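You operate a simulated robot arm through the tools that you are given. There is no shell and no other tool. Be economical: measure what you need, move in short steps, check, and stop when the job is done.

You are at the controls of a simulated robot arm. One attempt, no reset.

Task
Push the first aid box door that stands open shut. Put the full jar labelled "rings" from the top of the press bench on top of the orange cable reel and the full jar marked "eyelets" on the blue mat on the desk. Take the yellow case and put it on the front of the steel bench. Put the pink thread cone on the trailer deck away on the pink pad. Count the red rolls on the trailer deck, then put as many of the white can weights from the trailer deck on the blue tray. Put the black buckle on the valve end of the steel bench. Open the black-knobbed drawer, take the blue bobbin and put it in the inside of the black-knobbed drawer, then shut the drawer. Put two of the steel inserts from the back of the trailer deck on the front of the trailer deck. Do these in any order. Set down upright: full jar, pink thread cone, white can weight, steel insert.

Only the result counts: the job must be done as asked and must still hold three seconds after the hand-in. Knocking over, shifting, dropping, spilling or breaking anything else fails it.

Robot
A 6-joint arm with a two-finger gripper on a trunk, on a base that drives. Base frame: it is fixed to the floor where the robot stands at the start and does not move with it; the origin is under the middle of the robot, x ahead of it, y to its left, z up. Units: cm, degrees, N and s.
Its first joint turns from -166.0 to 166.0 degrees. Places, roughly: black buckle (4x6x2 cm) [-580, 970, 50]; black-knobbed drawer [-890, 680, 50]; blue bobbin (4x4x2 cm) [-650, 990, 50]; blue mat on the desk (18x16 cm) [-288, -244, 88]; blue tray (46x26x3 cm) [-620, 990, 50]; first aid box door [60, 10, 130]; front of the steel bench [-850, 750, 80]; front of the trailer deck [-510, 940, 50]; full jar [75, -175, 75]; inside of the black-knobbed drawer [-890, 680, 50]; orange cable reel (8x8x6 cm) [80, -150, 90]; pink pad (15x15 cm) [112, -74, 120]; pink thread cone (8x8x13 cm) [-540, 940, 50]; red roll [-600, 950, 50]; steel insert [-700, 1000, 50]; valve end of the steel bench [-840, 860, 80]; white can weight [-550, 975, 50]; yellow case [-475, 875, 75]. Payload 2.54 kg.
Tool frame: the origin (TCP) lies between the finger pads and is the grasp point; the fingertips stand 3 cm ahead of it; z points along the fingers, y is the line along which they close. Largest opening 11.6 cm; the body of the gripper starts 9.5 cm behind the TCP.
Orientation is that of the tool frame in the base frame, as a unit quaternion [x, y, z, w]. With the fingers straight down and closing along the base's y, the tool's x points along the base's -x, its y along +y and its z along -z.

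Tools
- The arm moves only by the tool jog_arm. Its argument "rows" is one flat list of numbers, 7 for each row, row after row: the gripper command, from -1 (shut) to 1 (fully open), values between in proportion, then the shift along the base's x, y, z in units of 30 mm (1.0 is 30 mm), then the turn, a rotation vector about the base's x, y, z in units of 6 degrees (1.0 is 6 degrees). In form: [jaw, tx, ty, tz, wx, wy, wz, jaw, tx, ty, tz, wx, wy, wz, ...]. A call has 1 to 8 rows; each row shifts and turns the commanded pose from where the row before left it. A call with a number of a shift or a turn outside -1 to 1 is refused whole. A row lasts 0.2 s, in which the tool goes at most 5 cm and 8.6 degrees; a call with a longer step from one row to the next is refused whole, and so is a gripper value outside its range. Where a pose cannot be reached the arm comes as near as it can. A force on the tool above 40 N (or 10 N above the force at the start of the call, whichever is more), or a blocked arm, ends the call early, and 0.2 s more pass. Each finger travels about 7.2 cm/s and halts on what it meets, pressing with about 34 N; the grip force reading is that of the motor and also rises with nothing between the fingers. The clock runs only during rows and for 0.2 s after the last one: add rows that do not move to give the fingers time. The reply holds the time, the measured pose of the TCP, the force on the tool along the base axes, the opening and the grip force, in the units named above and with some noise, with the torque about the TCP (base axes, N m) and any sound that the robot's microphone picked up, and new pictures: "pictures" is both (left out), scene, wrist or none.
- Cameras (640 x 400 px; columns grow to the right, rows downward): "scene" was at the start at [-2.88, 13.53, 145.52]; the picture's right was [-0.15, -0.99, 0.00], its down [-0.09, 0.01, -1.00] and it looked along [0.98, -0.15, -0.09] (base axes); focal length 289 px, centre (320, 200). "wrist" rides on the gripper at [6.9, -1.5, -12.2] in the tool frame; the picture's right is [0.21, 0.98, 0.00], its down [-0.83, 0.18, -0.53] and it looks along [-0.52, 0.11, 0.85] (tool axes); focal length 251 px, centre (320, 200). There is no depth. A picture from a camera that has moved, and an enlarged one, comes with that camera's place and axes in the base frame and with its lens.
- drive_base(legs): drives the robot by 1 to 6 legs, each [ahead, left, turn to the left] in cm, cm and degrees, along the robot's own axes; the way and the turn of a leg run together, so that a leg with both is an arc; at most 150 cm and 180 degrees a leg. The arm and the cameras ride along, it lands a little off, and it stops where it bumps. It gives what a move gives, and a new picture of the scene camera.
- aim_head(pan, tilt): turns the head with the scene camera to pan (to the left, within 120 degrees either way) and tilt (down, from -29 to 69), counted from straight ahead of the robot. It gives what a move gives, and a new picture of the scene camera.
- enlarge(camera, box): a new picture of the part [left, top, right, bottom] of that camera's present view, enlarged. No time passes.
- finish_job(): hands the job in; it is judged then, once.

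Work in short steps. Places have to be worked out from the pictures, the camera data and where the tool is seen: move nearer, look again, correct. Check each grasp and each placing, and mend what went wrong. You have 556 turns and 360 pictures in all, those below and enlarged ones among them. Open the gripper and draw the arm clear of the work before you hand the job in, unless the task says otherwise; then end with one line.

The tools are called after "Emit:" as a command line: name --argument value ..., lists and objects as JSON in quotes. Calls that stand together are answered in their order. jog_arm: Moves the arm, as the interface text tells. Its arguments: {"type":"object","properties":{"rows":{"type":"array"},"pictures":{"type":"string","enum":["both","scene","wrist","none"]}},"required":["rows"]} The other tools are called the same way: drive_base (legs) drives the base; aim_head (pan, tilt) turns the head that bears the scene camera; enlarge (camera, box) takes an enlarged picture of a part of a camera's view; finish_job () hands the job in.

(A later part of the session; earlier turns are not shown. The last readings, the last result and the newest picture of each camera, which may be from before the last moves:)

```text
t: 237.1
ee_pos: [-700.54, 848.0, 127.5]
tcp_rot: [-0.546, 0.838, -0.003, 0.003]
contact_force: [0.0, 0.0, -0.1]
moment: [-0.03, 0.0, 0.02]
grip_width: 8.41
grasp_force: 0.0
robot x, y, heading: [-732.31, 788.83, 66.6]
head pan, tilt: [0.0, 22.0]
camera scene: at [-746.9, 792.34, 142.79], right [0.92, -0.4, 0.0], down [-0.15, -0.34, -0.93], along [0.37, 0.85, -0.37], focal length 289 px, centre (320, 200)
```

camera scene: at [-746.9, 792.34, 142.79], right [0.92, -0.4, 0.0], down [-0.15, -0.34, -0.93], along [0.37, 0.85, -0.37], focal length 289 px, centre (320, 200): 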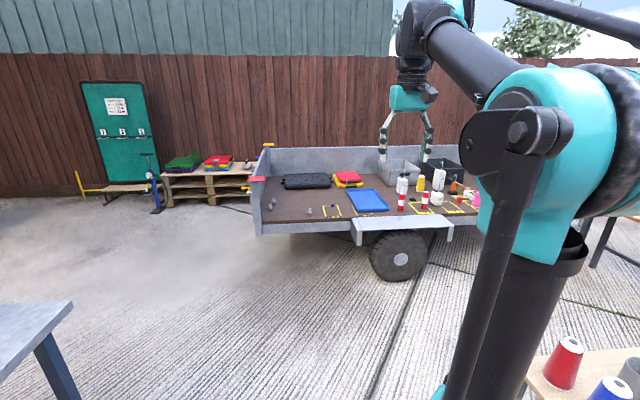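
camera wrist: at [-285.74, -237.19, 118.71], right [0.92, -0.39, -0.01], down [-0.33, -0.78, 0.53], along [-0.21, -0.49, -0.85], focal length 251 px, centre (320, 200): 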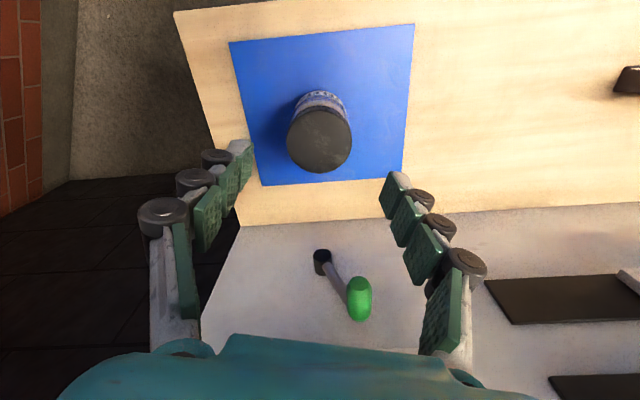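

Emit:
enlarge --camera "scene" --box '[240, 150, 400, 250]'

Emit:
enlarge --camera "scene" --box '[340, 150, 490, 244]'

```text
4.00 times, centred on (320, 200) of scene
camera zoom: at [-746.9, 792.34, 142.79], right [0.92, -0.4, 0.0], down [-0.15, -0.34, -0.93], along [0.37, 0.85, -0.37], focal length 1155 px, centre (320, 200)
```

zoom: 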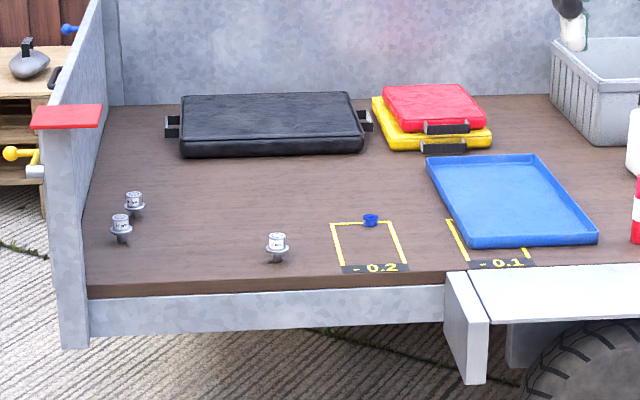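

```text
4.26 times, centred on (415, 197) of scene
camera zoom: at [-746.9, 792.34, 142.79], right [0.92, -0.4, 0.0], down [-0.15, -0.34, -0.93], along [0.37, 0.85, -0.37], focal length 1229 px, centre (-84, 213)
```

zoom: 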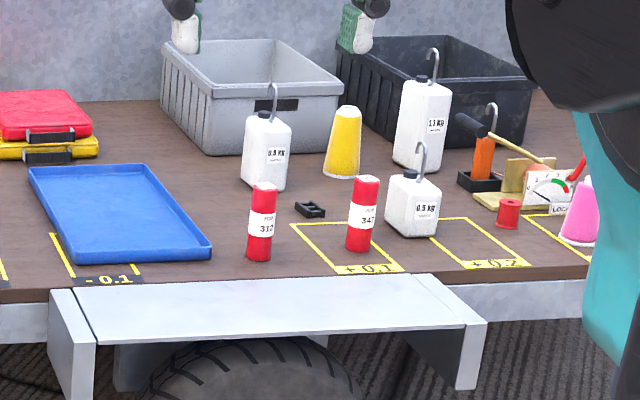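

Inserts: three pegs at the back-left of the deck. Rolls: two labelled red rolls seen so far, with three white can weights. I drive up to the rear end of the trailer.

Emit:
drive_base --legs '[[117, 39, 0]]'

Emit:
aim_head --pan 0 --tilt 40

```text
t: 243.4
ee_pos: [-689.42, 971.96, 127.36]
tcp_rot: [-0.548, 0.836, -0.003, 0.003]
contact_force: [-0.7, -1.4, 0.3]
moment: [0.04, 0.02, -0.01]
grip_width: 8.41
grasp_force: 0.1
robot x, y, heading: [-720.85, 913.05, 66.6]
head pan, tilt: [0.0, 22.0]
camera scene: at [-735.61, 916.33, 142.79], right [0.92, -0.4, 0.0], down [-0.15, -0.34, -0.93], along [0.37, 0.85, -0.37], focal length 289 px, centre (320, 200)
```

scene: 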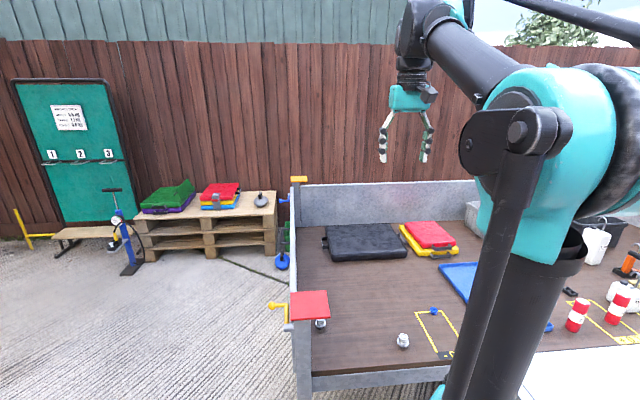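

```text
t: 244.2
ee_pos: [-689.4, 971.96, 127.47]
tcp_rot: [-0.547, 0.837, -0.005, 0.002]
contact_force: [-0.2, -0.5, -1.1]
moment: [0.01, -0.05, 0.0]
grip_width: 8.43
grasp_force: 0.0
robot x, y, heading: [-720.96, 912.73, 66.4]
head pan, tilt: [0.0, 40.0]
camera scene: at [-735.92, 915.62, 139.98], right [0.92, -0.4, 0.0], down [-0.25, -0.59, -0.77], along [0.3, 0.7, -0.64], focal length 289 px, centre (320, 200)
```

scene: 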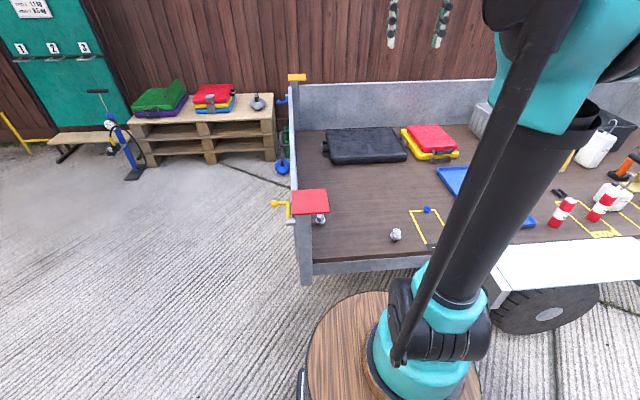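

Insert A is at (−676.5,975.3) and B at about (−700,998), with the deck at z≈52. I back up 6 cm to put both in the reach ring, then bring the arm over insert A.

Emit:
drive_base --legs '[[-6, 0, 0]]'

Emit:
jog_arm --rows '[0, 0.9, 0, -1, 0, 0, 0, 0, 0.9, 0, -1, 0, 0, 0, 0, 0.9, 0, -1, 0, 0, 0, 0, 0.9, 0, -1, 0, 0, 0, 0, 0.9, 0, -1, 0, 0, 0, 0, 0, 0.5, -1, 0, 0, 0, 0, 0, 0.5, -1, 0, 0, 0, 0, 0, 0.5, -1, 0, 0, 0]' --pictures "both"

```text
t: 245.2
ee_pos: [-691.82, 966.51, 127.25]
tcp_rot: [-0.548, 0.836, -0.003, 0.002]
contact_force: [-0.1, -0.6, 0.5]
moment: [0.0, 0.01, -0.01]
grip_width: 8.39
grasp_force: 0.0
robot x, y, heading: [-723.48, 907.44, 66.6]
head pan, tilt: [0.0, 40.0]
camera scene: at [-738.3, 910.08, 139.97], right [0.92, -0.4, 0.0], down [-0.25, -0.59, -0.77], along [0.3, 0.7, -0.64], focal length 289 px, centre (320, 200)
```

scene: 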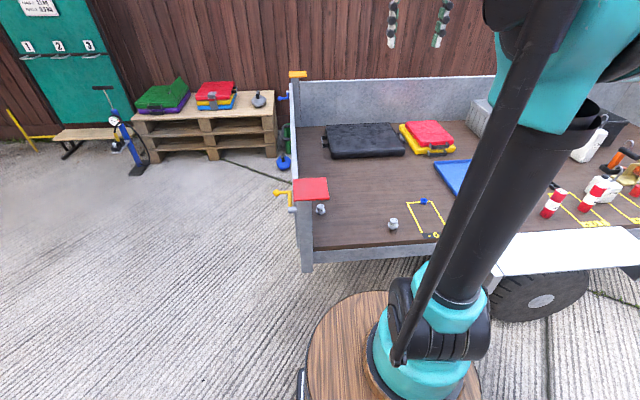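

```text
t: 247.0
ee_pos: [-678.36, 971.16, 103.38]
tcp_rot: [-0.548, 0.836, -0.003, 0.002]
contact_force: [-0.1, 0.2, 1.0]
moment: [0.03, -0.01, 0.0]
grip_width: 5.8
grasp_force: 0.0
robot x, y, heading: [-723.24, 907.51, 66.7]
head pan, tilt: [0.0, 40.0]
camera scene: at [-738.31, 910.07, 139.97], right [0.92, -0.4, 0.0], down [-0.25, -0.59, -0.77], along [0.3, 0.7, -0.64], focal length 289 px, centre (320, 200)
camera wrist: at [-679.72, 964.19, 115.52], right [-0.98, 0.19, -0.01], down [0.16, 0.83, 0.53], along [0.11, 0.52, -0.85], focal length 251 px, centre (320, 200)
```

scene: 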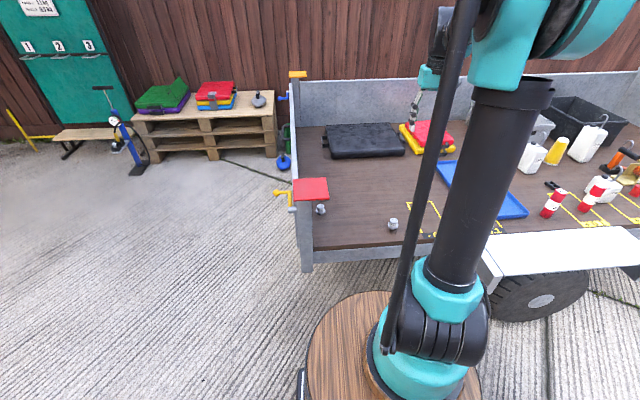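
wrist: 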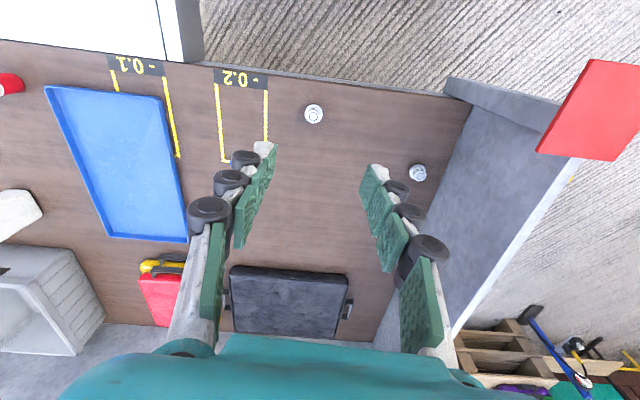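

Emit:
jog_arm --rows '[0.2, 0.3, 0.6, -1, 0, 0, 0, 0.2, 0.3, 0.6, -1, 0, 0, 0, 0.2, 0.3, 0.5, -1, 0, 0, 0, 0.2, 0, 0, -1, 0, 0, 0, 0.2, 0, 0, -1, 0, 0, 0, 0.2, 0, 0, -1, 0, 0, 0, 0.2, 0, 0, -1, 0, 0, 0, 0.2, 0, 0, -1, 0, 0, 0]' --pictures "none"

Emit:
jog_arm --rows '[0.2, 0, 0, -0.8, 0, 0, 0, 0.2, 0, 0, 0, 0, 0, 0]' --pictures "wrist"

```text
t: 248.8
ee_pos: [-675.71, 976.13, 79.25]
tcp_rot: [-0.548, 0.837, -0.004, 0.002]
contact_force: [0.0, -0.6, 0.7]
moment: [0.01, -0.02, -0.03]
grip_width: 6.96
grasp_force: 0.0
robot x, y, heading: [-723.49, 907.39, 66.6]
head pan, tilt: [0.0, 40.0]
```

```text
t: 249.4
ee_pos: [-675.65, 976.11, 76.86]
tcp_rot: [-0.548, 0.837, -0.004, 0.002]
contact_force: [-0.5, -0.2, 0.6]
moment: [0.03, -0.04, 0.01]
grip_width: 6.96
grasp_force: 0.1
robot x, y, heading: [-722.98, 907.49, 66.6]
head pan, tilt: [0.0, 40.0]
camera wrist: at [-677.0, 969.23, 89.06], right [-0.98, 0.19, -0.01], down [0.16, 0.83, 0.53], along [0.11, 0.52, -0.85], focal length 251 px, centre (320, 200)
```

wrist: 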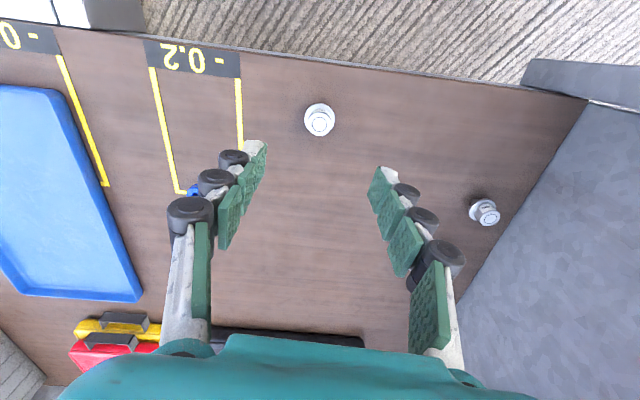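

Emit:
jog_arm --rows '[0.2, 0.07, 0.35, -1, 0, 0, 0, 0.2, 0, 0, -1, 0, 0, 0, 0.2, 0, 0, -1, 0, 0, 0, 0.2, 0, 0, -1, 0, 0, 0, 0.2, 0, 0, -1, 0, 0, 0, 0.2, 0, 0, -0.5, 0, 0, 0, 0.2, 0, 0, 0, 0, 0, 0]' --pictures "both"

```text
t: 251.0
ee_pos: [-675.37, 977.34, 60.54]
tcp_rot: [-0.548, 0.837, -0.004, 0.003]
contact_force: [0.3, -0.4, -0.2]
moment: [0.01, 0.03, 0.01]
grip_width: 6.96
grasp_force: 0.1
robot x, y, heading: [-723.19, 907.79, 66.9]
head pan, tilt: [0.0, 40.0]
camera scene: at [-738.3, 910.09, 139.97], right [0.92, -0.4, 0.0], down [-0.25, -0.59, -0.77], along [0.3, 0.7, -0.64], focal length 289 px, centre (320, 200)
camera wrist: at [-676.8, 970.37, 72.6], right [-0.98, 0.19, -0.01], down [0.16, 0.83, 0.53], along [0.11, 0.52, -0.85], focal length 251 px, centre (320, 200)
```

scene: 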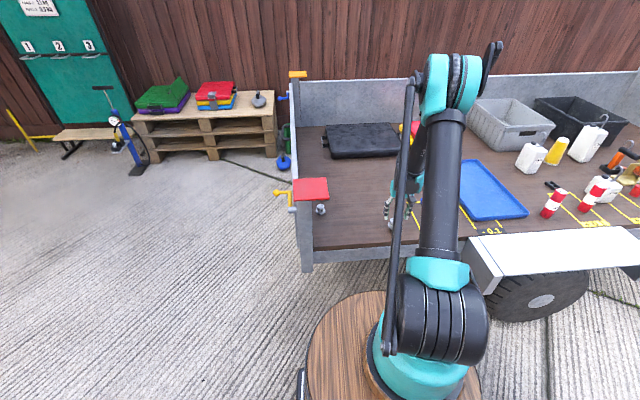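
wrist: 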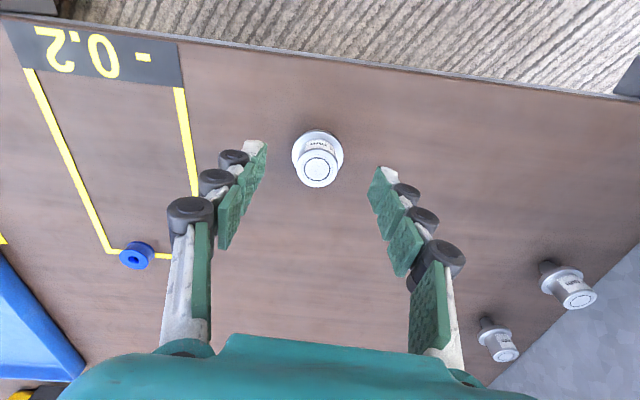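

Aligned on insert A. I lower and grip.

Emit:
jog_arm --rows '[0.2, 0.02, 0.1, -1, 0, 0, 0, 0.2, 0, 0, -0.4, 0, 0, 0, -1, 0, 0, 0, 0, 0, 0, -1, 0, 0, 0, 0, 0, 0, -1, 0, 0, 0, 0, 0, 0, -1, 0, 0, 0, 0, 0, 0, -1, 0, 0, 1, 0, 0, 0, -1, 0, 0, 0.5, 0, 0, 0]' --pictures "wrist"

```text
t: 252.8
ee_pos: [-675.28, 977.47, 60.81]
tcp_rot: [-0.548, 0.837, -0.003, 0.002]
contact_force: [0.7, 0.1, -1.5]
moment: [-0.03, -0.05, -0.01]
grip_width: 3.04
grasp_force: 34.1
robot x, y, heading: [-723.64, 907.45, 66.6]
head pan, tilt: [0.0, 40.0]
camera wrist: at [-676.66, 970.64, 72.93], right [-0.98, 0.19, -0.01], down [0.16, 0.83, 0.53], along [0.11, 0.52, -0.85], focal length 251 px, centre (320, 200)
```

wrist: 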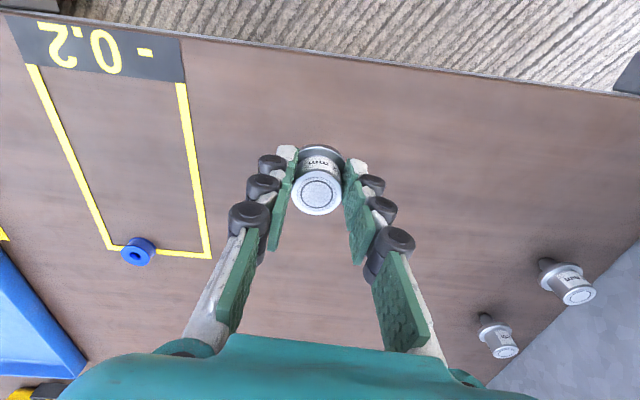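

Insert A is held (3.0 cm). I raise it to travel height.

Emit:
jog_arm --rows '[-1, 0, 0, 1, 0, 0, 0, -1, 0, 0, 1, 0, 0, 0, -1, 0, 0, 1, 0, 0, 0, -1, 0, 0, 1, 0, 0, 0, -1, 0, 0, 1, 0, 0, 0, -1, 0, 0, 1, 0, 0, 0, -1, 0, 0, 1, 0, 0, 0, -1, 0, 0, 1, 0, 0, 0]' --pictures "none"

Emit:
jog_arm --rows '[-1, -0.6, -0.4, 1, 0, 0, 0, -1, -0.6, -0.4, 1, 0, 0, 0, -1, -0.6, -0.4, 1, 0, 0, 0, -1, -0.6, -0.4, 1, 0, 0, 0, -1, -0.6, -0.4, 1, 0, 0, 0, -1, -0.6, -0.4, 1, 0, 0, 0, -1, -0.6, -0.4, 1, 0, 0, 0, -1, -0.6, -0.4, 1, 0, 0, 0]' --pictures "none"

Emit:
jog_arm --rows '[-1, 0, 0, 1, 0, 0, 0, -1, 0, 0, 1, 0, 0, 0, -1, 0, 0, 1, 0, 0, 0, -1, 0, 0, 1, 0, 0, 0, -1, 0, 0, 1, 0, 0, 0, -1, 0, 0, 1, 0, 0, 0]' --pictures "none"

```text
t: 254.6
ee_pos: [-675.33, 977.49, 84.7]
tcp_rot: [-0.548, 0.837, -0.004, 0.002]
contact_force: [-0.2, -0.1, -1.6]
moment: [-0.05, 0.0, 0.01]
grip_width: 3.03
grasp_force: 34.4
robot x, y, heading: [-723.51, 907.34, 66.6]
head pan, tilt: [0.0, 40.0]
```

```text
t: 256.4
ee_pos: [-689.87, 967.85, 108.77]
tcp_rot: [-0.547, 0.837, -0.004, 0.003]
contact_force: [0.9, 0.1, -2.8]
moment: [-0.02, 0.07, 0.02]
grip_width: 3.03
grasp_force: 34.3
robot x, y, heading: [-723.27, 907.81, 66.4]
head pan, tilt: [0.0, 40.0]
```

```text
t: 257.8
ee_pos: [-689.86, 967.8, 126.73]
tcp_rot: [-0.548, 0.837, -0.004, 0.002]
contact_force: [0.4, 0.3, -1.7]
moment: [0.02, -0.01, -0.04]
grip_width: 2.99
grasp_force: 33.6
robot x, y, heading: [-723.19, 907.92, 66.5]
head pan, tilt: [0.0, 40.0]
```

Now I turn parallel to the trailer and drive along it to the front end.

Emit:
drive_base --legs '[[0, 0, -90], [45, 13, 0], [140, 0, 0]]'

Emit:
aim_head --pan 80 --tilt 35

```text
t: 271.0
ee_pos: [-488.2, 812.53, 126.74]
tcp_rot: [0.202, 0.979, -0.004, 0.0]
contact_force: [0.1, -0.1, -1.2]
moment: [0.0, 0.02, -0.01]
grip_width: 3.02
grasp_force: 33.7
robot x, y, heading: [-548.48, 845.7, -23.3]
head pan, tilt: [0.0, 40.0]
camera scene: at [-545.94, 860.8, 139.97], right [-0.39, -0.92, 0.0], down [-0.59, 0.25, -0.77], along [0.7, -0.3, -0.64], focal length 289 px, centre (320, 200)
```

scene: 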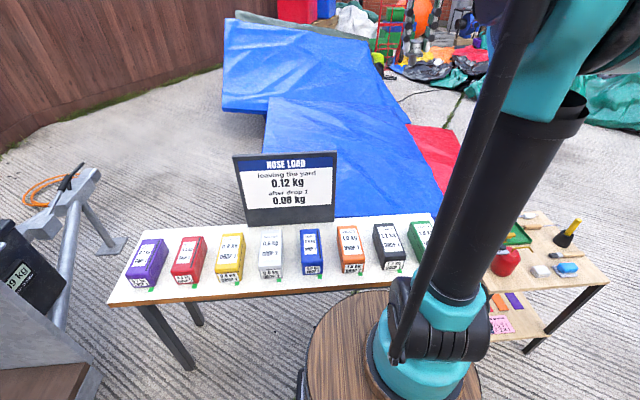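

```text
t: 272.5
ee_pos: [-488.15, 812.78, 126.92]
tcp_rot: [0.201, 0.98, -0.004, -0.001]
contact_force: [0.1, 0.3, -2.0]
moment: [-0.01, 0.0, -0.03]
grip_width: 3.02
grasp_force: 33.9
robot x, y, heading: [-548.5, 845.53, -23.0]
head pan, tilt: [80.0, 35.0]
camera scene: at [-548.95, 871.51, 140.73], right [0.84, -0.55, 0.0], down [-0.31, -0.48, -0.82], along [0.45, 0.69, -0.57], focal length 289 px, centre (320, 200)
```

scene: 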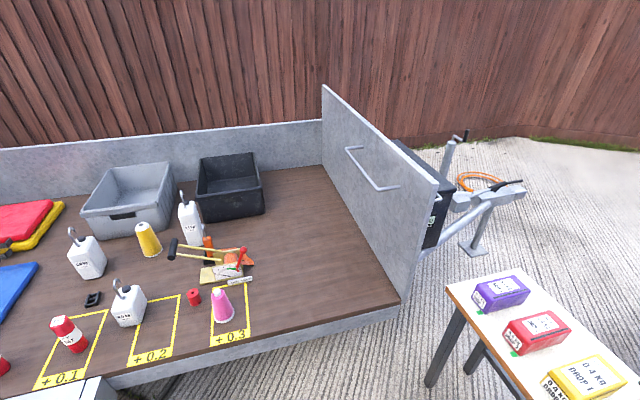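

I have a clear view: the free front deck area is around (−510,932), about 95 cm from me. I turn to face it.

Emit:
drive_base --legs '[[0, 0, 89]]'

Emit:
aim_head --pan -5 --tilt 40

```text
t: 276.7
ee_pos: [-514.19, 905.6, 126.7]
tcp_rot: [-0.54, 0.842, -0.003, 0.003]
contact_force: [0.5, 0.2, -2.0]
moment: [-0.02, -0.02, 0.0]
grip_width: 3.02
grasp_force: 34.0
robot x, y, heading: [-548.72, 845.92, 65.5]
head pan, tilt: [80.0, 35.0]
camera scene: at [-574.5, 845.92, 140.73], right [0.57, 0.82, 0.0], down [0.47, -0.32, -0.82], along [-0.68, 0.46, -0.57], focal length 289 px, centre (320, 200)
```

scene: 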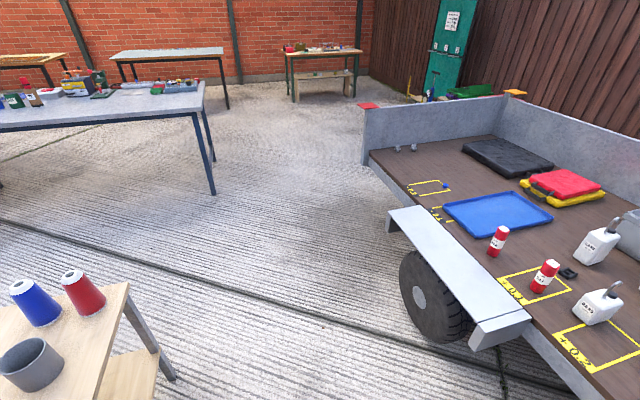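

```text
t: 278.3
ee_pos: [-514.19, 905.52, 126.71]
tcp_rot: [-0.539, 0.842, -0.004, 0.003]
contact_force: [-0.5, -0.4, -1.8]
moment: [-0.01, 0.03, 0.0]
grip_width: 3.01
grasp_force: 33.4
robot x, y, heading: [-548.32, 845.77, 65.6]
head pan, tilt: [-5.0, 40.0]
camera scene: at [-563.06, 848.34, 139.97], right [0.87, -0.49, 0.0], down [-0.32, -0.56, -0.77], along [0.38, 0.67, -0.64], focal length 289 px, centre (320, 200)
```

scene: 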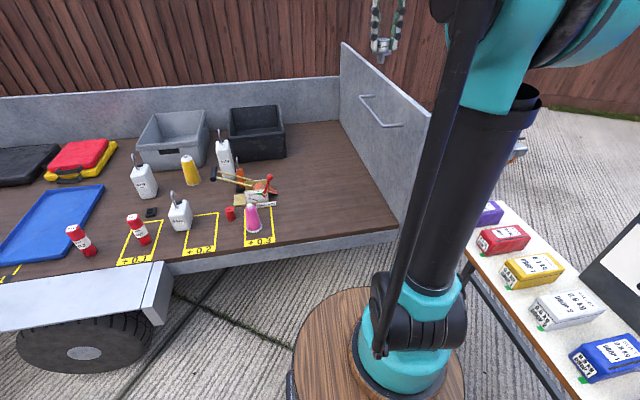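

Emit:
jog_arm --rows '[-1, 0.13, 1, -1, 0, 0, 0, -1, 0.13, 1, -1, 0, 0, 0, -1, 0.13, 1, -1, 0, 0, 0, -1, 0.13, 1, -1, 0, 0, 0, -1, 0.13, 1, -1, 0, 0, 0, -1, 0.13, 1, -1, 0, 0, 0, -1, 0.13, 1, -1, 0, 0, 0, -1, 0.13, 1, -1, 0, 0, 0]' --pictures "none"

Emit:
jog_arm --rows '[-1, 0, 0.8, -1, 0, 0, 0, -1, 0, 0, -1, 0, 0, 0, -1, 0, 0, -1, 0, 0, 0, -1, 0, 0, -1, 0, 0, 0, -1, 0, 0, -1, 0, 0, 0, -1, 0, 0, -1, 0, 0, 0, -1, 0, 0, -1, 0, 0, 0, -1, 0, 0, -1, 0, 0, 0]' --pictures "both"

```text
t: 280.1
ee_pos: [-511.1, 929.44, 102.77]
tcp_rot: [-0.539, 0.842, -0.003, 0.002]
contact_force: [-0.5, -0.4, -0.7]
moment: [0.04, 0.01, -0.04]
grip_width: 3.01
grasp_force: 33.8
robot x, y, heading: [-548.97, 845.77, 65.5]
head pan, tilt: [-5.0, 40.0]
```

```text
t: 281.9
ee_pos: [-511.07, 931.83, 78.66]
tcp_rot: [-0.54, 0.842, -0.003, 0.003]
contact_force: [-0.3, -0.2, -0.8]
moment: [0.02, 0.01, 0.01]
grip_width: 3.0
grasp_force: 34.5
robot x, y, heading: [-548.53, 845.82, 65.7]
head pan, tilt: [-5.0, 40.0]
camera scene: at [-563.06, 848.34, 139.97], right [0.87, -0.49, 0.0], down [-0.32, -0.56, -0.77], along [0.38, 0.67, -0.64], focal length 289 px, centre (320, 200)
camera wrist: at [-512.5, 925.06, 90.86], right [-0.98, 0.21, -0.01], down [0.18, 0.83, 0.53], along [0.12, 0.52, -0.85], focal length 251 px, centre (320, 200)
```

scene: 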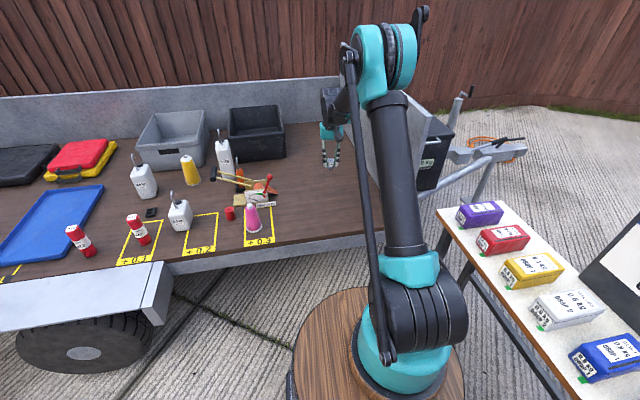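
wrist: 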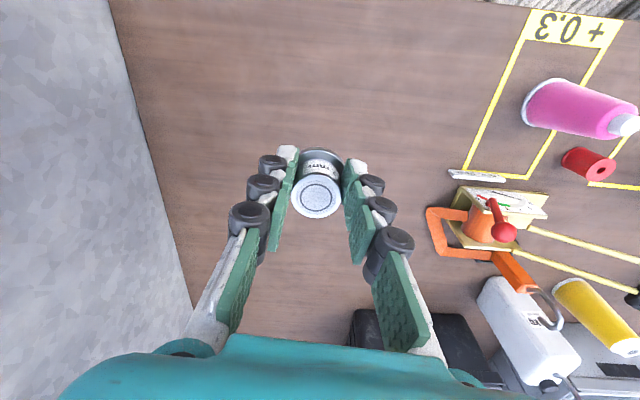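

Emit:
jog_arm --rows '[-1, 0, 0, -1, 0, 0, 0, -1, 0, 0, -1, 0, 0, 0, -1, 0, 0, -1, 0, 0, 0, -1, 0, 0, -1, 0, 0, 0, -1, 0, 0, -1, 0, 0, 0, -1, 0, 0, -1, 0, 0, 0, -1, 0, 0, -1, 0, 0, 0, -1, 0, 0, -0.2, 0, 0, 0]' --pictures "none"

Emit:
jog_arm --rows '[-1, 0, 0, -0.15, 0, 0, 0, -1, 0, 0, 0, 0, 0, 0]' --pictures "wrist"

```text
t: 283.7
ee_pos: [-510.96, 931.86, 57.27]
tcp_rot: [-0.539, 0.842, -0.004, 0.002]
contact_force: [-0.7, -0.2, -2.7]
moment: [-0.01, 0.06, 0.0]
grip_width: 3.02
grasp_force: 34.1
robot x, y, heading: [-548.87, 845.81, 65.5]
head pan, tilt: [-5.0, 40.0]
```

```text
t: 284.3
ee_pos: [-510.92, 931.92, 56.74]
tcp_rot: [-0.54, 0.842, -0.004, 0.002]
contact_force: [-0.1, 0.1, -1.8]
moment: [0.0, 0.06, 0.02]
grip_width: 3.02
grasp_force: 34.0
robot x, y, heading: [-549.02, 845.55, 65.7]
head pan, tilt: [-5.0, 40.0]
camera wrist: at [-512.51, 925.03, 68.86], right [-0.98, 0.21, -0.01], down [0.18, 0.83, 0.53], along [0.12, 0.52, -0.85], focal length 251 px, centre (320, 200)
```

wrist: 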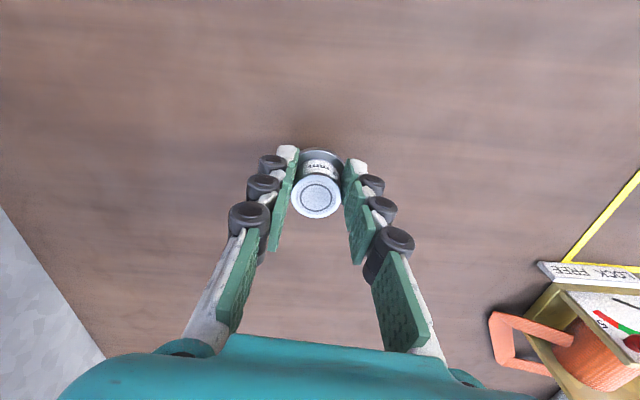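

Emit:
jog_arm --rows '[-1, 0, 0, -0.1, 0, 0, 0, -1, 0, 0, -0.06, 0, 0, 0, -1, 0, 0, 0, 0, 0, 0]' --pictures "none"

```text
t: 285.1
ee_pos: [-510.93, 932.03, 56.27]
tcp_rot: [-0.54, 0.842, -0.004, 0.003]
contact_force: [-0.1, 0.9, 1.4]
moment: [0.04, 0.01, 0.01]
grip_width: 3.01
grasp_force: 33.5
robot x, y, heading: [-548.51, 845.67, 65.8]
head pan, tilt: [-5.0, 40.0]
```

It is touching down now. I release and rise.

Emit:
jog_arm --rows '[-1, 0, 0, -0.03, 0, 0, 0, 0.1, 0, 0, 0, 0, 0, 0, 0.1, 0, 0, 0, 0, 0, 0, 0.1, 0, 0, 0, 0, 0, 0, 0.1, 0, 0, 1, 0, 0, 0, 0.1, 0, 0, 1, 0, 0, 0, 0.1, 0, 0, 1, 0, 0, 0, 0.1, 0, 0, 1, 0, 0, 0]' --pictures "wrist"

Emit:
enlarge --camera "scene" --box '[20, 110, 340, 310]'

```text
t: 286.9
ee_pos: [-510.96, 931.96, 68.17]
tcp_rot: [-0.539, 0.842, -0.003, 0.001]
contact_force: [-1.5, -0.4, -0.7]
moment: [-0.02, 0.01, -0.01]
grip_width: 6.37
grasp_force: 0.1
robot x, y, heading: [-548.36, 845.55, 65.5]
head pan, tilt: [-5.0, 40.0]
camera wrist: at [-512.42, 925.02, 80.39], right [-0.98, 0.21, -0.01], down [0.18, 0.83, 0.53], along [0.12, 0.52, -0.85], focal length 251 px, centre (320, 200)
```

wrist: 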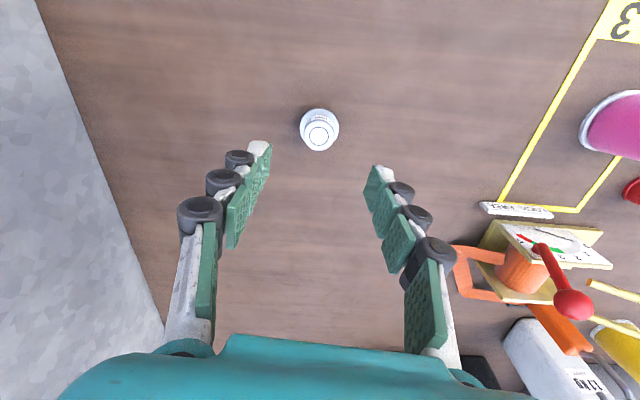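

```text
2.00 times, centred on (180, 210) of scene
camera zoom: at [-563.05, 848.35, 139.97], right [0.87, -0.49, 0.0], down [-0.32, -0.56, -0.77], along [0.38, 0.67, -0.64], focal length 578 px, centre (600, 180)
```

zoom: 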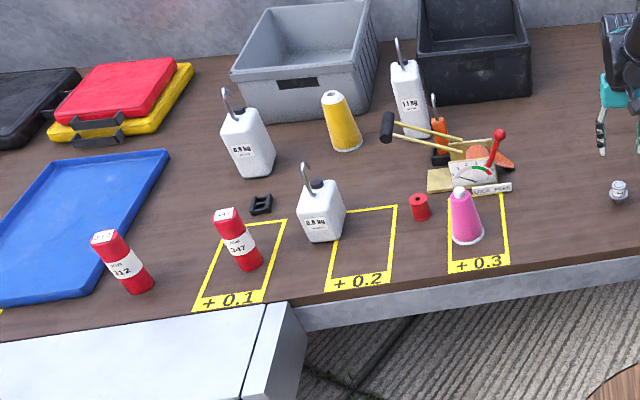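

Insert 1 stands at the front of the deck. There are two red rolls, and the small red piece is a bobbin, so two weights go on the tray. I raise the arm and reposition for the 0.3 kg can at about (−572,953).

Emit:
jog_arm --rows '[0.1, 0, 0, 1, 0, 0, 0, 0.1, 0, 0, 1, 0, 0, 0, 0.1, 0, 0, 1, 0, 0, 0, 0.1, 0, 0, 1, 0, 0, 0, 0.1, 0, 0, 1, 0, 0, 0, 0.1, 0, -0.6, 1, 0, 0, 0, 0.1, 0, -1, 1, 0, 0, 0, 0.1, -0.4, -1, 1, 0, 0, 0]' --pictures "none"

Emit:
jog_arm --rows '[0.1, -0.4, -1, 1, 0, 0, 0, 0.1, -0.4, -1, 1, 0, 0, 0, 0.1, -0.4, -1, 1, 0, 0, 0, 0.1, -0.4, -1, 1, 0, 0, 0, 0.1, 0, 0, 1, 0, 0, 0]' --pictures "none"

Emit:
drive_base --legs '[[9.7, 29.8, 0], [0, 0, 24]]'

Emit:
aim_head --pan 0 --tilt 42

```text
t: 288.7
ee_pos: [-512.07, 924.19, 92.15]
tcp_rot: [-0.54, 0.842, -0.004, 0.002]
contact_force: [0.6, -0.8, -0.2]
moment: [-0.04, 0.02, 0.0]
grip_width: 6.42
grasp_force: 0.0
robot x, y, heading: [-548.63, 845.55, 65.4]
head pan, tilt: [-5.0, 40.0]
```

```text
t: 289.9
ee_pos: [-516.89, 912.08, 107.1]
tcp_rot: [-0.54, 0.842, -0.004, 0.003]
contact_force: [0.6, 0.1, -0.5]
moment: [0.01, 0.04, 0.03]
grip_width: 6.38
grasp_force: 0.0
robot x, y, heading: [-548.69, 845.77, 65.6]
head pan, tilt: [-5.0, 40.0]
```

```text
t: 293.2
ee_pos: [-569.57, 940.38, 107.06]
tcp_rot: [-0.703, 0.711, -0.003, 0.004]
contact_force: [0.2, -0.9, 0.4]
moment: [0.0, -0.01, 0.02]
grip_width: 6.41
grasp_force: 0.1
robot x, y, heading: [-571.57, 867.2, 89.5]
head pan, tilt: [-5.0, 40.0]
camera scene: at [-585.66, 863.31, 139.97], right [1.0, -0.09, 0.0], down [-0.06, -0.64, -0.77], along [0.07, 0.76, -0.64], focal length 289 px, centre (320, 200)
```

scene: 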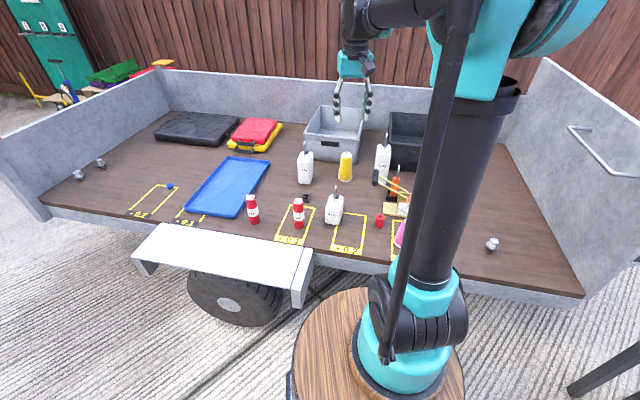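

```text
t: 293.9
ee_pos: [-569.57, 940.26, 107.19]
tcp_rot: [-0.704, 0.71, -0.004, 0.003]
contact_force: [0.3, -0.1, -0.7]
moment: [-0.05, -0.01, 0.01]
grip_width: 6.38
grasp_force: 0.1
robot x, y, heading: [-571.29, 866.86, 89.6]
head pan, tilt: [0.0, 42.0]
camera scene: at [-586.39, 863.21, 139.68], right [1.0, -0.01, 0.0], down [0.0, -0.67, -0.74], along [0.01, 0.74, -0.67], focal length 289 px, centre (320, 200)
```

scene: 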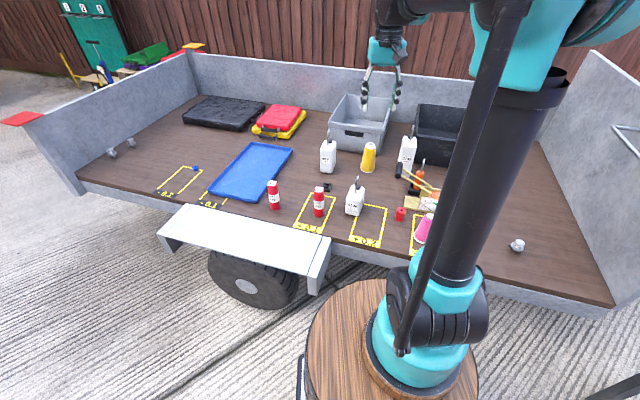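

The layout is clear: 0.3 kg can at (−570.6,952.7), 0.8 kg can at (−581.4,983.5), tray centre at about (−620,983). I move above the 0.3 kg can.

Emit:
jog_arm --rows '[0.8, 0, 0.9, -1, 0, 0, 0, 0.8, 0, 0.9, -1, 0, 0, 0, 0.8, 0, 0.9, -1, 0, 0, 0, 0.8, 0, 0.9, -1, 0, 0, 0, 0.8, -0.3, 0.5, -1, 0, 0, 0, 0.8, 0, 0, -1, 0, 0, 0, 0.8, 0, 0, 0, 0, 0, 0]' --pictures "wrist"

```text
t: 295.5
ee_pos: [-570.25, 952.62, 89.07]
tcp_rot: [-0.704, 0.711, -0.003, 0.004]
contact_force: [0.3, 0.6, 0.7]
moment: [0.01, -0.02, -0.01]
grip_width: 10.45
grasp_force: 0.1
robot x, y, heading: [-571.56, 866.69, 89.5]
head pan, tilt: [0.0, 42.0]
camera wrist: at [-568.93, 945.67, 101.35], right [-0.98, -0.2, -0.01], down [-0.18, 0.83, 0.53], along [-0.1, 0.52, -0.85], focal length 251 px, centre (320, 200)
```

wrist: 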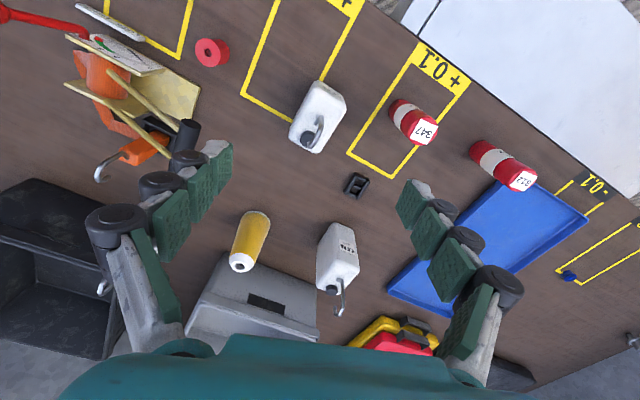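

I rotate the tool 16° to match the can's orientation, shift 1.5 cm deeper and lower to z≈76 for another look.

Emit:
jog_arm --rows '[0.8, 0, 0.25, -0.8, 0, 0, -0.9, 0.8, 0, 0.25, -0.8, 0, 0, -0.9, 0.8, 0, 0, -0.8, 0, 0, -0.9, 0.8, 0, 0, -0.8, 0, 0, 0, 0.8, 0, 0, -0.8, 0, 0, 0, 0.8, 0, 0, 0, 0, 0, 0]' --pictures "wrist"

```text
t: 296.9
ee_pos: [-570.42, 954.12, 77.13]
tcp_rot: [-0.597, 0.803, -0.003, 0.002]
contact_force: [-0.4, 0.0, 0.8]
moment: [0.02, -0.01, 0.05]
grip_width: 10.46
grasp_force: 0.0
robot x, y, heading: [-571.03, 866.87, 89.5]
head pan, tilt: [0.0, 42.0]
camera wrist: at [-571.0, 947.14, 89.29], right [-1.0, 0.08, -0.01], down [0.06, 0.84, 0.53], along [0.05, 0.53, -0.85], focal length 251 px, centre (320, 200)
```

wrist: 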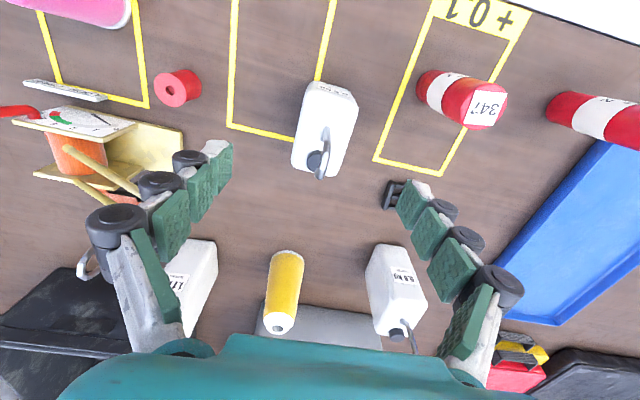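

Emit:
jog_arm --rows '[0.6, 0.1, 0.33, -1, 0, 0, 0, 0.6, 0, 0, -1, 0, 0, 0, 0.6, 0, 0, -1, 0, 0, 0, 0.6, 0, 0, -1, 0, 0, 0, 0.6, 0, 0, -0.3, 0, 0, 0, 0.6, 0, 0, 0, 0, 0, 0]' --pictures "wrist"

Emit:
enlarge --camera "scene" --box '[280, 100, 440, 240]'

```text
t: 298.3
ee_pos: [-570.21, 955.1, 64.14]
tcp_rot: [-0.597, 0.802, -0.003, 0.003]
contact_force: [0.3, -0.2, -0.3]
moment: [0.0, 0.01, 0.0]
grip_width: 9.28
grasp_force: 0.3
robot x, y, heading: [-570.9, 866.82, 89.8]
head pan, tilt: [0.0, 42.0]
camera wrist: at [-570.7, 948.13, 76.37], right [-1.0, 0.08, -0.01], down [0.06, 0.84, 0.53], along [0.05, 0.53, -0.85], focal length 251 px, centre (320, 200)
```

wrist: 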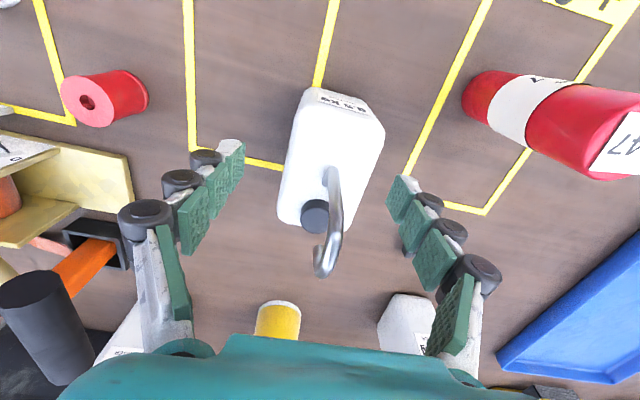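

```text
2.86 times, centred on (360, 170) of scene
camera zoom: at [-586.4, 863.21, 139.68], right [1.0, -0.01, 0.0], down [0.0, -0.67, -0.74], along [0.0, 0.74, -0.67], focal length 825 px, centre (206, 286)
```

zoom: 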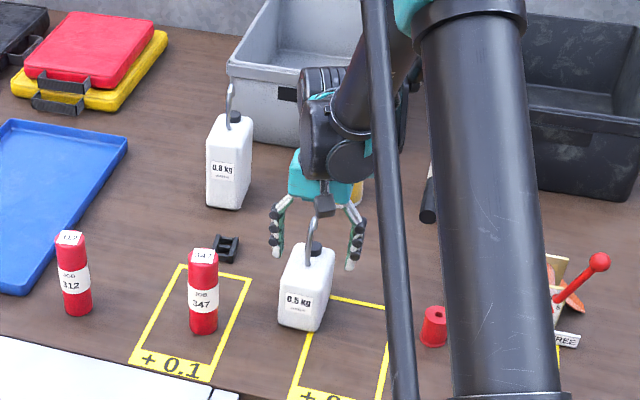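

The hook tops out near z≈69. I lower the TCP to ≈61.5 so the palm stays clear, then grip and lift a little.

Emit:
jog_arm --rows '[0.6, -0.12, 0, -0.5, 0, 0, 0, 0.6, 0, 0, -0.4, 0, 0, 0, -1, 0, 0, 0, 0, 0, 0, -1, 0, 0, 0, 0, 0, 0, -1, 0, 0, 0, 0, 0, 0, -1, 0, 0, 0, 0, 0, 0, -1, 0, 0, 0.5, 0, 0, 0, -1, 0, 0, 0.5, 0, 0, 0]' --pictures "wrist"

```text
t: 300.1
ee_pos: [-570.51, 955.07, 64.53]
tcp_rot: [-0.596, 0.803, -0.004, 0.002]
contact_force: [-0.3, 0.4, -6.0]
moment: [-0.06, 0.06, -0.03]
grip_width: 6.55
grasp_force: 33.4
robot x, y, heading: [-571.5, 866.97, 89.3]
head pan, tilt: [0.0, 42.0]
camera wrist: at [-571.09, 948.14, 76.67], right [-1.0, 0.08, -0.01], down [0.06, 0.84, 0.53], along [0.05, 0.53, -0.85], focal length 251 px, centre (320, 200)
```

wrist: 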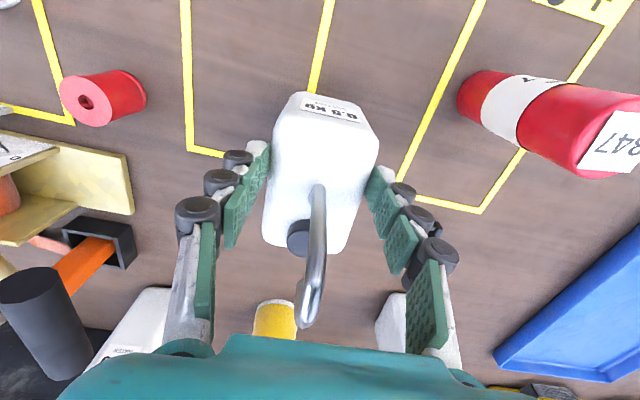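

The can is held (it is the 0.5 kg one). I lift it high, square up to the trailer and drive left toward the tray.

Emit:
jog_arm --rows '[-1, 0, 0, 1, 0, 0, 0, -1, 0, 0, 1, 0, 0, 0, -1, 0, 0, 1, 0, 0, 0, -1, 0, 0, 1, 0, 0, 0, -1, 0, -0.5, 1, 0, 0, 0, -1, 0, -0.5, 1, 0, 0, 0, -1, 0, -0.5, 1, 0, 0, 0, -1, 0, -0.5, 1, 0, 0, 0]' --pictures "none"

Emit:
jog_arm --rows '[-1, 0, -0.5, 1, 0, 0, 0, -1, 0, -0.5, 1, 0, 0, 0, -1, 0, -0.5, 1, 0, 0, 0, -1, 0, -0.5, 1, 0, 0, 0]' --pictures "none"

Emit:
drive_base --legs '[[0, 0, -15.5], [8, 0, 0], [0, 78, 0]]'

Emit:
aim_head --pan -5 --tilt 45

```text
t: 301.9
ee_pos: [-570.35, 949.14, 88.56]
tcp_rot: [-0.595, 0.804, -0.004, 0.002]
contact_force: [0.3, 0.8, -5.1]
moment: [-0.11, 0.02, 0.02]
grip_width: 6.51
grasp_force: 33.9
robot x, y, heading: [-571.61, 866.75, 89.9]
head pan, tilt: [0.0, 42.0]
```

```text
t: 302.9
ee_pos: [-570.51, 943.18, 100.51]
tcp_rot: [-0.597, 0.803, -0.003, 0.003]
contact_force: [1.0, 0.0, -4.9]
moment: [-0.12, 0.03, 0.03]
grip_width: 6.55
grasp_force: 34.0
robot x, y, heading: [-571.31, 866.71, 89.5]
head pan, tilt: [0.0, 42.0]
```

```text
t: 308.6
ee_pos: [-621.78, 969.33, 100.56]
tcp_rot: [-0.48, 0.877, -0.004, 0.002]
contact_force: [0.3, -0.3, -5.1]
moment: [-0.08, 0.02, -0.03]
grip_width: 6.54
grasp_force: 34.2
robot x, y, heading: [-643.39, 896.16, 73.6]
head pan, tilt: [0.0, 42.0]
camera scene: at [-659.03, 896.8, 139.68], right [0.96, -0.28, 0.0], down [-0.19, -0.64, -0.74], along [0.21, 0.71, -0.67], focal length 289 px, centre (320, 200)
```

scene: 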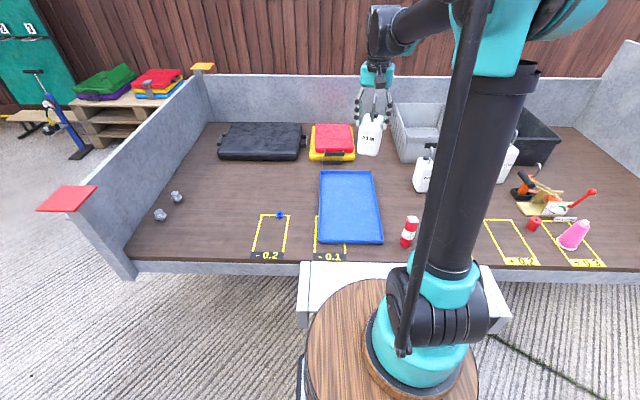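

```text
t: 309.3
ee_pos: [-621.92, 969.19, 100.37]
tcp_rot: [-0.479, 0.878, -0.003, 0.002]
contact_force: [0.6, -0.1, -5.4]
moment: [-0.08, 0.07, 0.0]
grip_width: 6.54
grasp_force: 33.6
robot x, y, heading: [-643.44, 896.61, 73.7]
head pan, tilt: [-5.0, 45.0]
camera scene: at [-658.42, 896.35, 139.25], right [0.93, -0.36, 0.0], down [-0.26, -0.66, -0.71], along [0.26, 0.66, -0.71], focal length 289 px, centre (320, 200)
```

scene: 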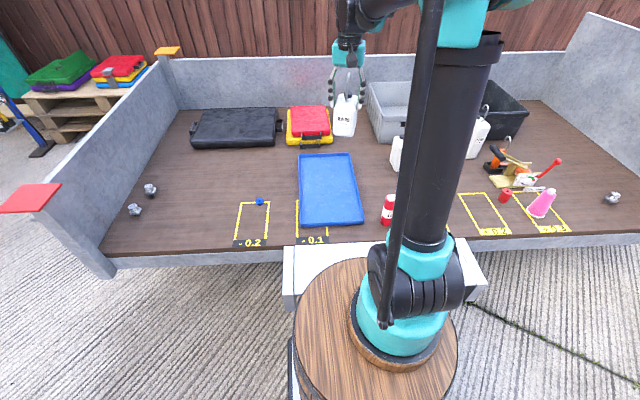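

I place the first can at about (−624.8,971.7), rotating it to align with the tray.

Emit:
jog_arm --rows '[-1, -0.3, 0.25, -1, 0, 0, 0.9, -1, -0.3, 0.25, -1, 0, 0, 0.9, -1, -0.3, 0.25, -1, 0, 0, 0.8, -1, 0, 0, -1, 0, 0, 0, -1, 0, 0, -1, 0, 0, 0, -1, 0, 0, -1, 0, 0, 0, -1, 0, 0, -1, 0, 0, 0, -1, 0, 0, -1, 0, 0, 0]' --pictures "both"

```text
t: 311.1
ee_pos: [-624.55, 971.51, 76.36]
tcp_rot: [-0.593, 0.805, -0.003, 0.003]
contact_force: [-0.4, -0.4, -4.5]
moment: [-0.09, 0.01, -0.01]
grip_width: 6.55
grasp_force: 34.0
robot x, y, heading: [-643.83, 895.9, 73.6]
head pan, tilt: [-5.0, 45.0]
camera scene: at [-658.43, 896.34, 139.24], right [0.93, -0.36, 0.0], down [-0.26, -0.66, -0.71], along [0.26, 0.66, -0.71], focal length 289 px, centre (320, 200)
camera wrist: at [-625.19, 964.51, 88.7], right [-1.0, 0.08, -0.01], down [0.07, 0.84, 0.53], along [0.05, 0.53, -0.85], focal length 251 px, centre (320, 200)
```

scene: 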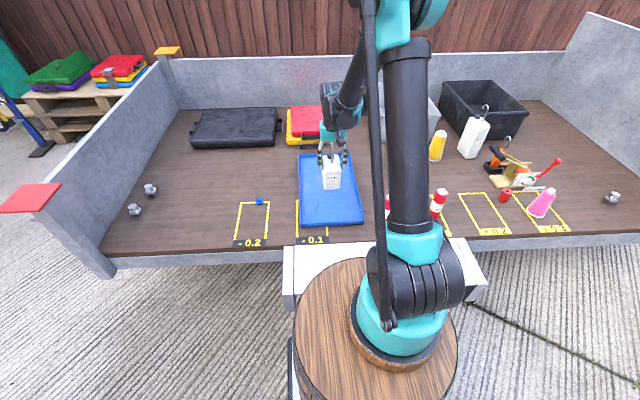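
wrist: 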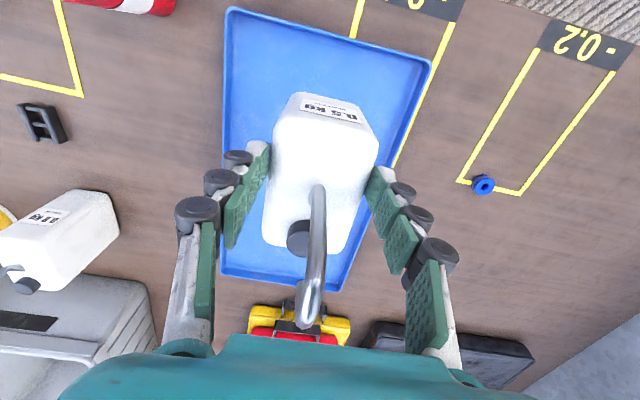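

Emit:
jog_arm --rows '[-1, 0, 0, -1, 0, 0, 0, -1, 0, 0, -1, 0, 0, 0, -1, 0, 0, -1, 0, 0, 0, -1, 0, 0, -1, 0, 0, 0, -1, 0, 0, -0.3, 0, 0, 0, -1, 0, 0, -0.15, 0, 0, 0, -1, 0, 0, 0, 0, 0, 0]' --pictures "none"

Emit:
jog_arm --rows '[-1, 0, 0, -0.15, 0, 0, 0, -1, 0, 0, -0.1, 0, 0, 0, -1, 0, 0, 0, 0, 0, 0]' --pictures "none"

```text
t: 312.7
ee_pos: [-624.53, 971.49, 63.13]
tcp_rot: [-0.593, 0.805, -0.004, 0.002]
contact_force: [-0.5, 0.6, -5.2]
moment: [-0.06, 0.05, 0.03]
grip_width: 6.53
grasp_force: 33.5
robot x, y, heading: [-643.76, 895.96, 73.3]
head pan, tilt: [-5.0, 45.0]
```

```text
t: 313.5
ee_pos: [-624.5, 971.49, 62.48]
tcp_rot: [-0.594, 0.805, -0.004, 0.004]
contact_force: [-0.2, 1.0, -4.8]
moment: [-0.08, 0.03, -0.05]
grip_width: 6.54
grasp_force: 34.3
robot x, y, heading: [-643.89, 896.06, 73.5]
head pan, tilt: [-5.0, 45.0]
```

Emit:
jog_arm --rows '[-1, 0, 0, -0.1, 0, 0, 0, -1, 0, 0, -0.1, 0, 0, 0, -1, 0, 0, 0, 0, 0, 0]' --pictures "none"

```text
t: 314.3
ee_pos: [-624.54, 971.53, 61.86]
tcp_rot: [-0.594, 0.805, -0.004, 0.003]
contact_force: [-0.3, 0.8, 21.9]
moment: [0.02, 0.06, -0.01]
grip_width: 6.56
grasp_force: 34.3
robot x, y, heading: [-643.78, 896.18, 73.9]
head pan, tilt: [-5.0, 45.0]
```

Contact is made. I ease up a hair, open and rise straight up.

Emit:
jog_arm --rows '[-1, 0, 0, 0.06, 0, 0, 0, 0.5, 0, 0, 0, 0, 0, 0, 0.5, 0, 0, 0, 0, 0, 0, 0.5, 0, 0, 0, 0, 0, 0, 0.5, 0, 0, 1, 0, 0, 0, 0.5, 0, 0, 1, 0, 0, 0, 0.5, 0, 0, 1, 0, 0, 0, 0.5, 0, 0, 1, 0, 0, 0]' --pictures "wrist"

```text
t: 316.1
ee_pos: [-624.39, 971.51, 74.02]
tcp_rot: [-0.594, 0.804, -0.004, 0.003]
contact_force: [-0.6, 0.3, 0.1]
moment: [-0.01, 0.03, 0.01]
grip_width: 8.67
grasp_force: 0.1
robot x, y, heading: [-643.7, 896.2, 73.8]
head pan, tilt: [-5.0, 45.0]
camera wrist: at [-625.08, 964.48, 86.17], right [-1.0, 0.08, -0.01], down [0.07, 0.84, 0.53], along [0.05, 0.53, -0.85], focal length 251 px, centre (320, 200)
```

wrist: 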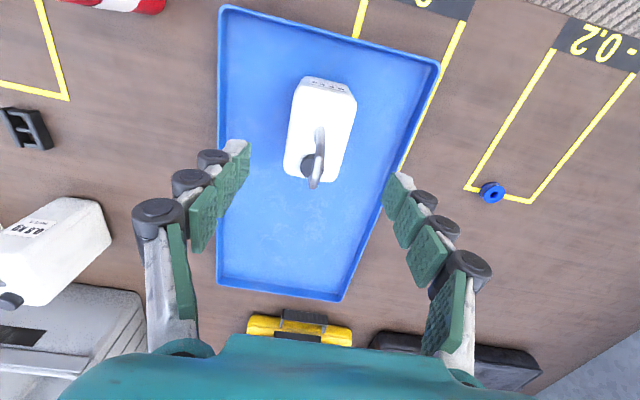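

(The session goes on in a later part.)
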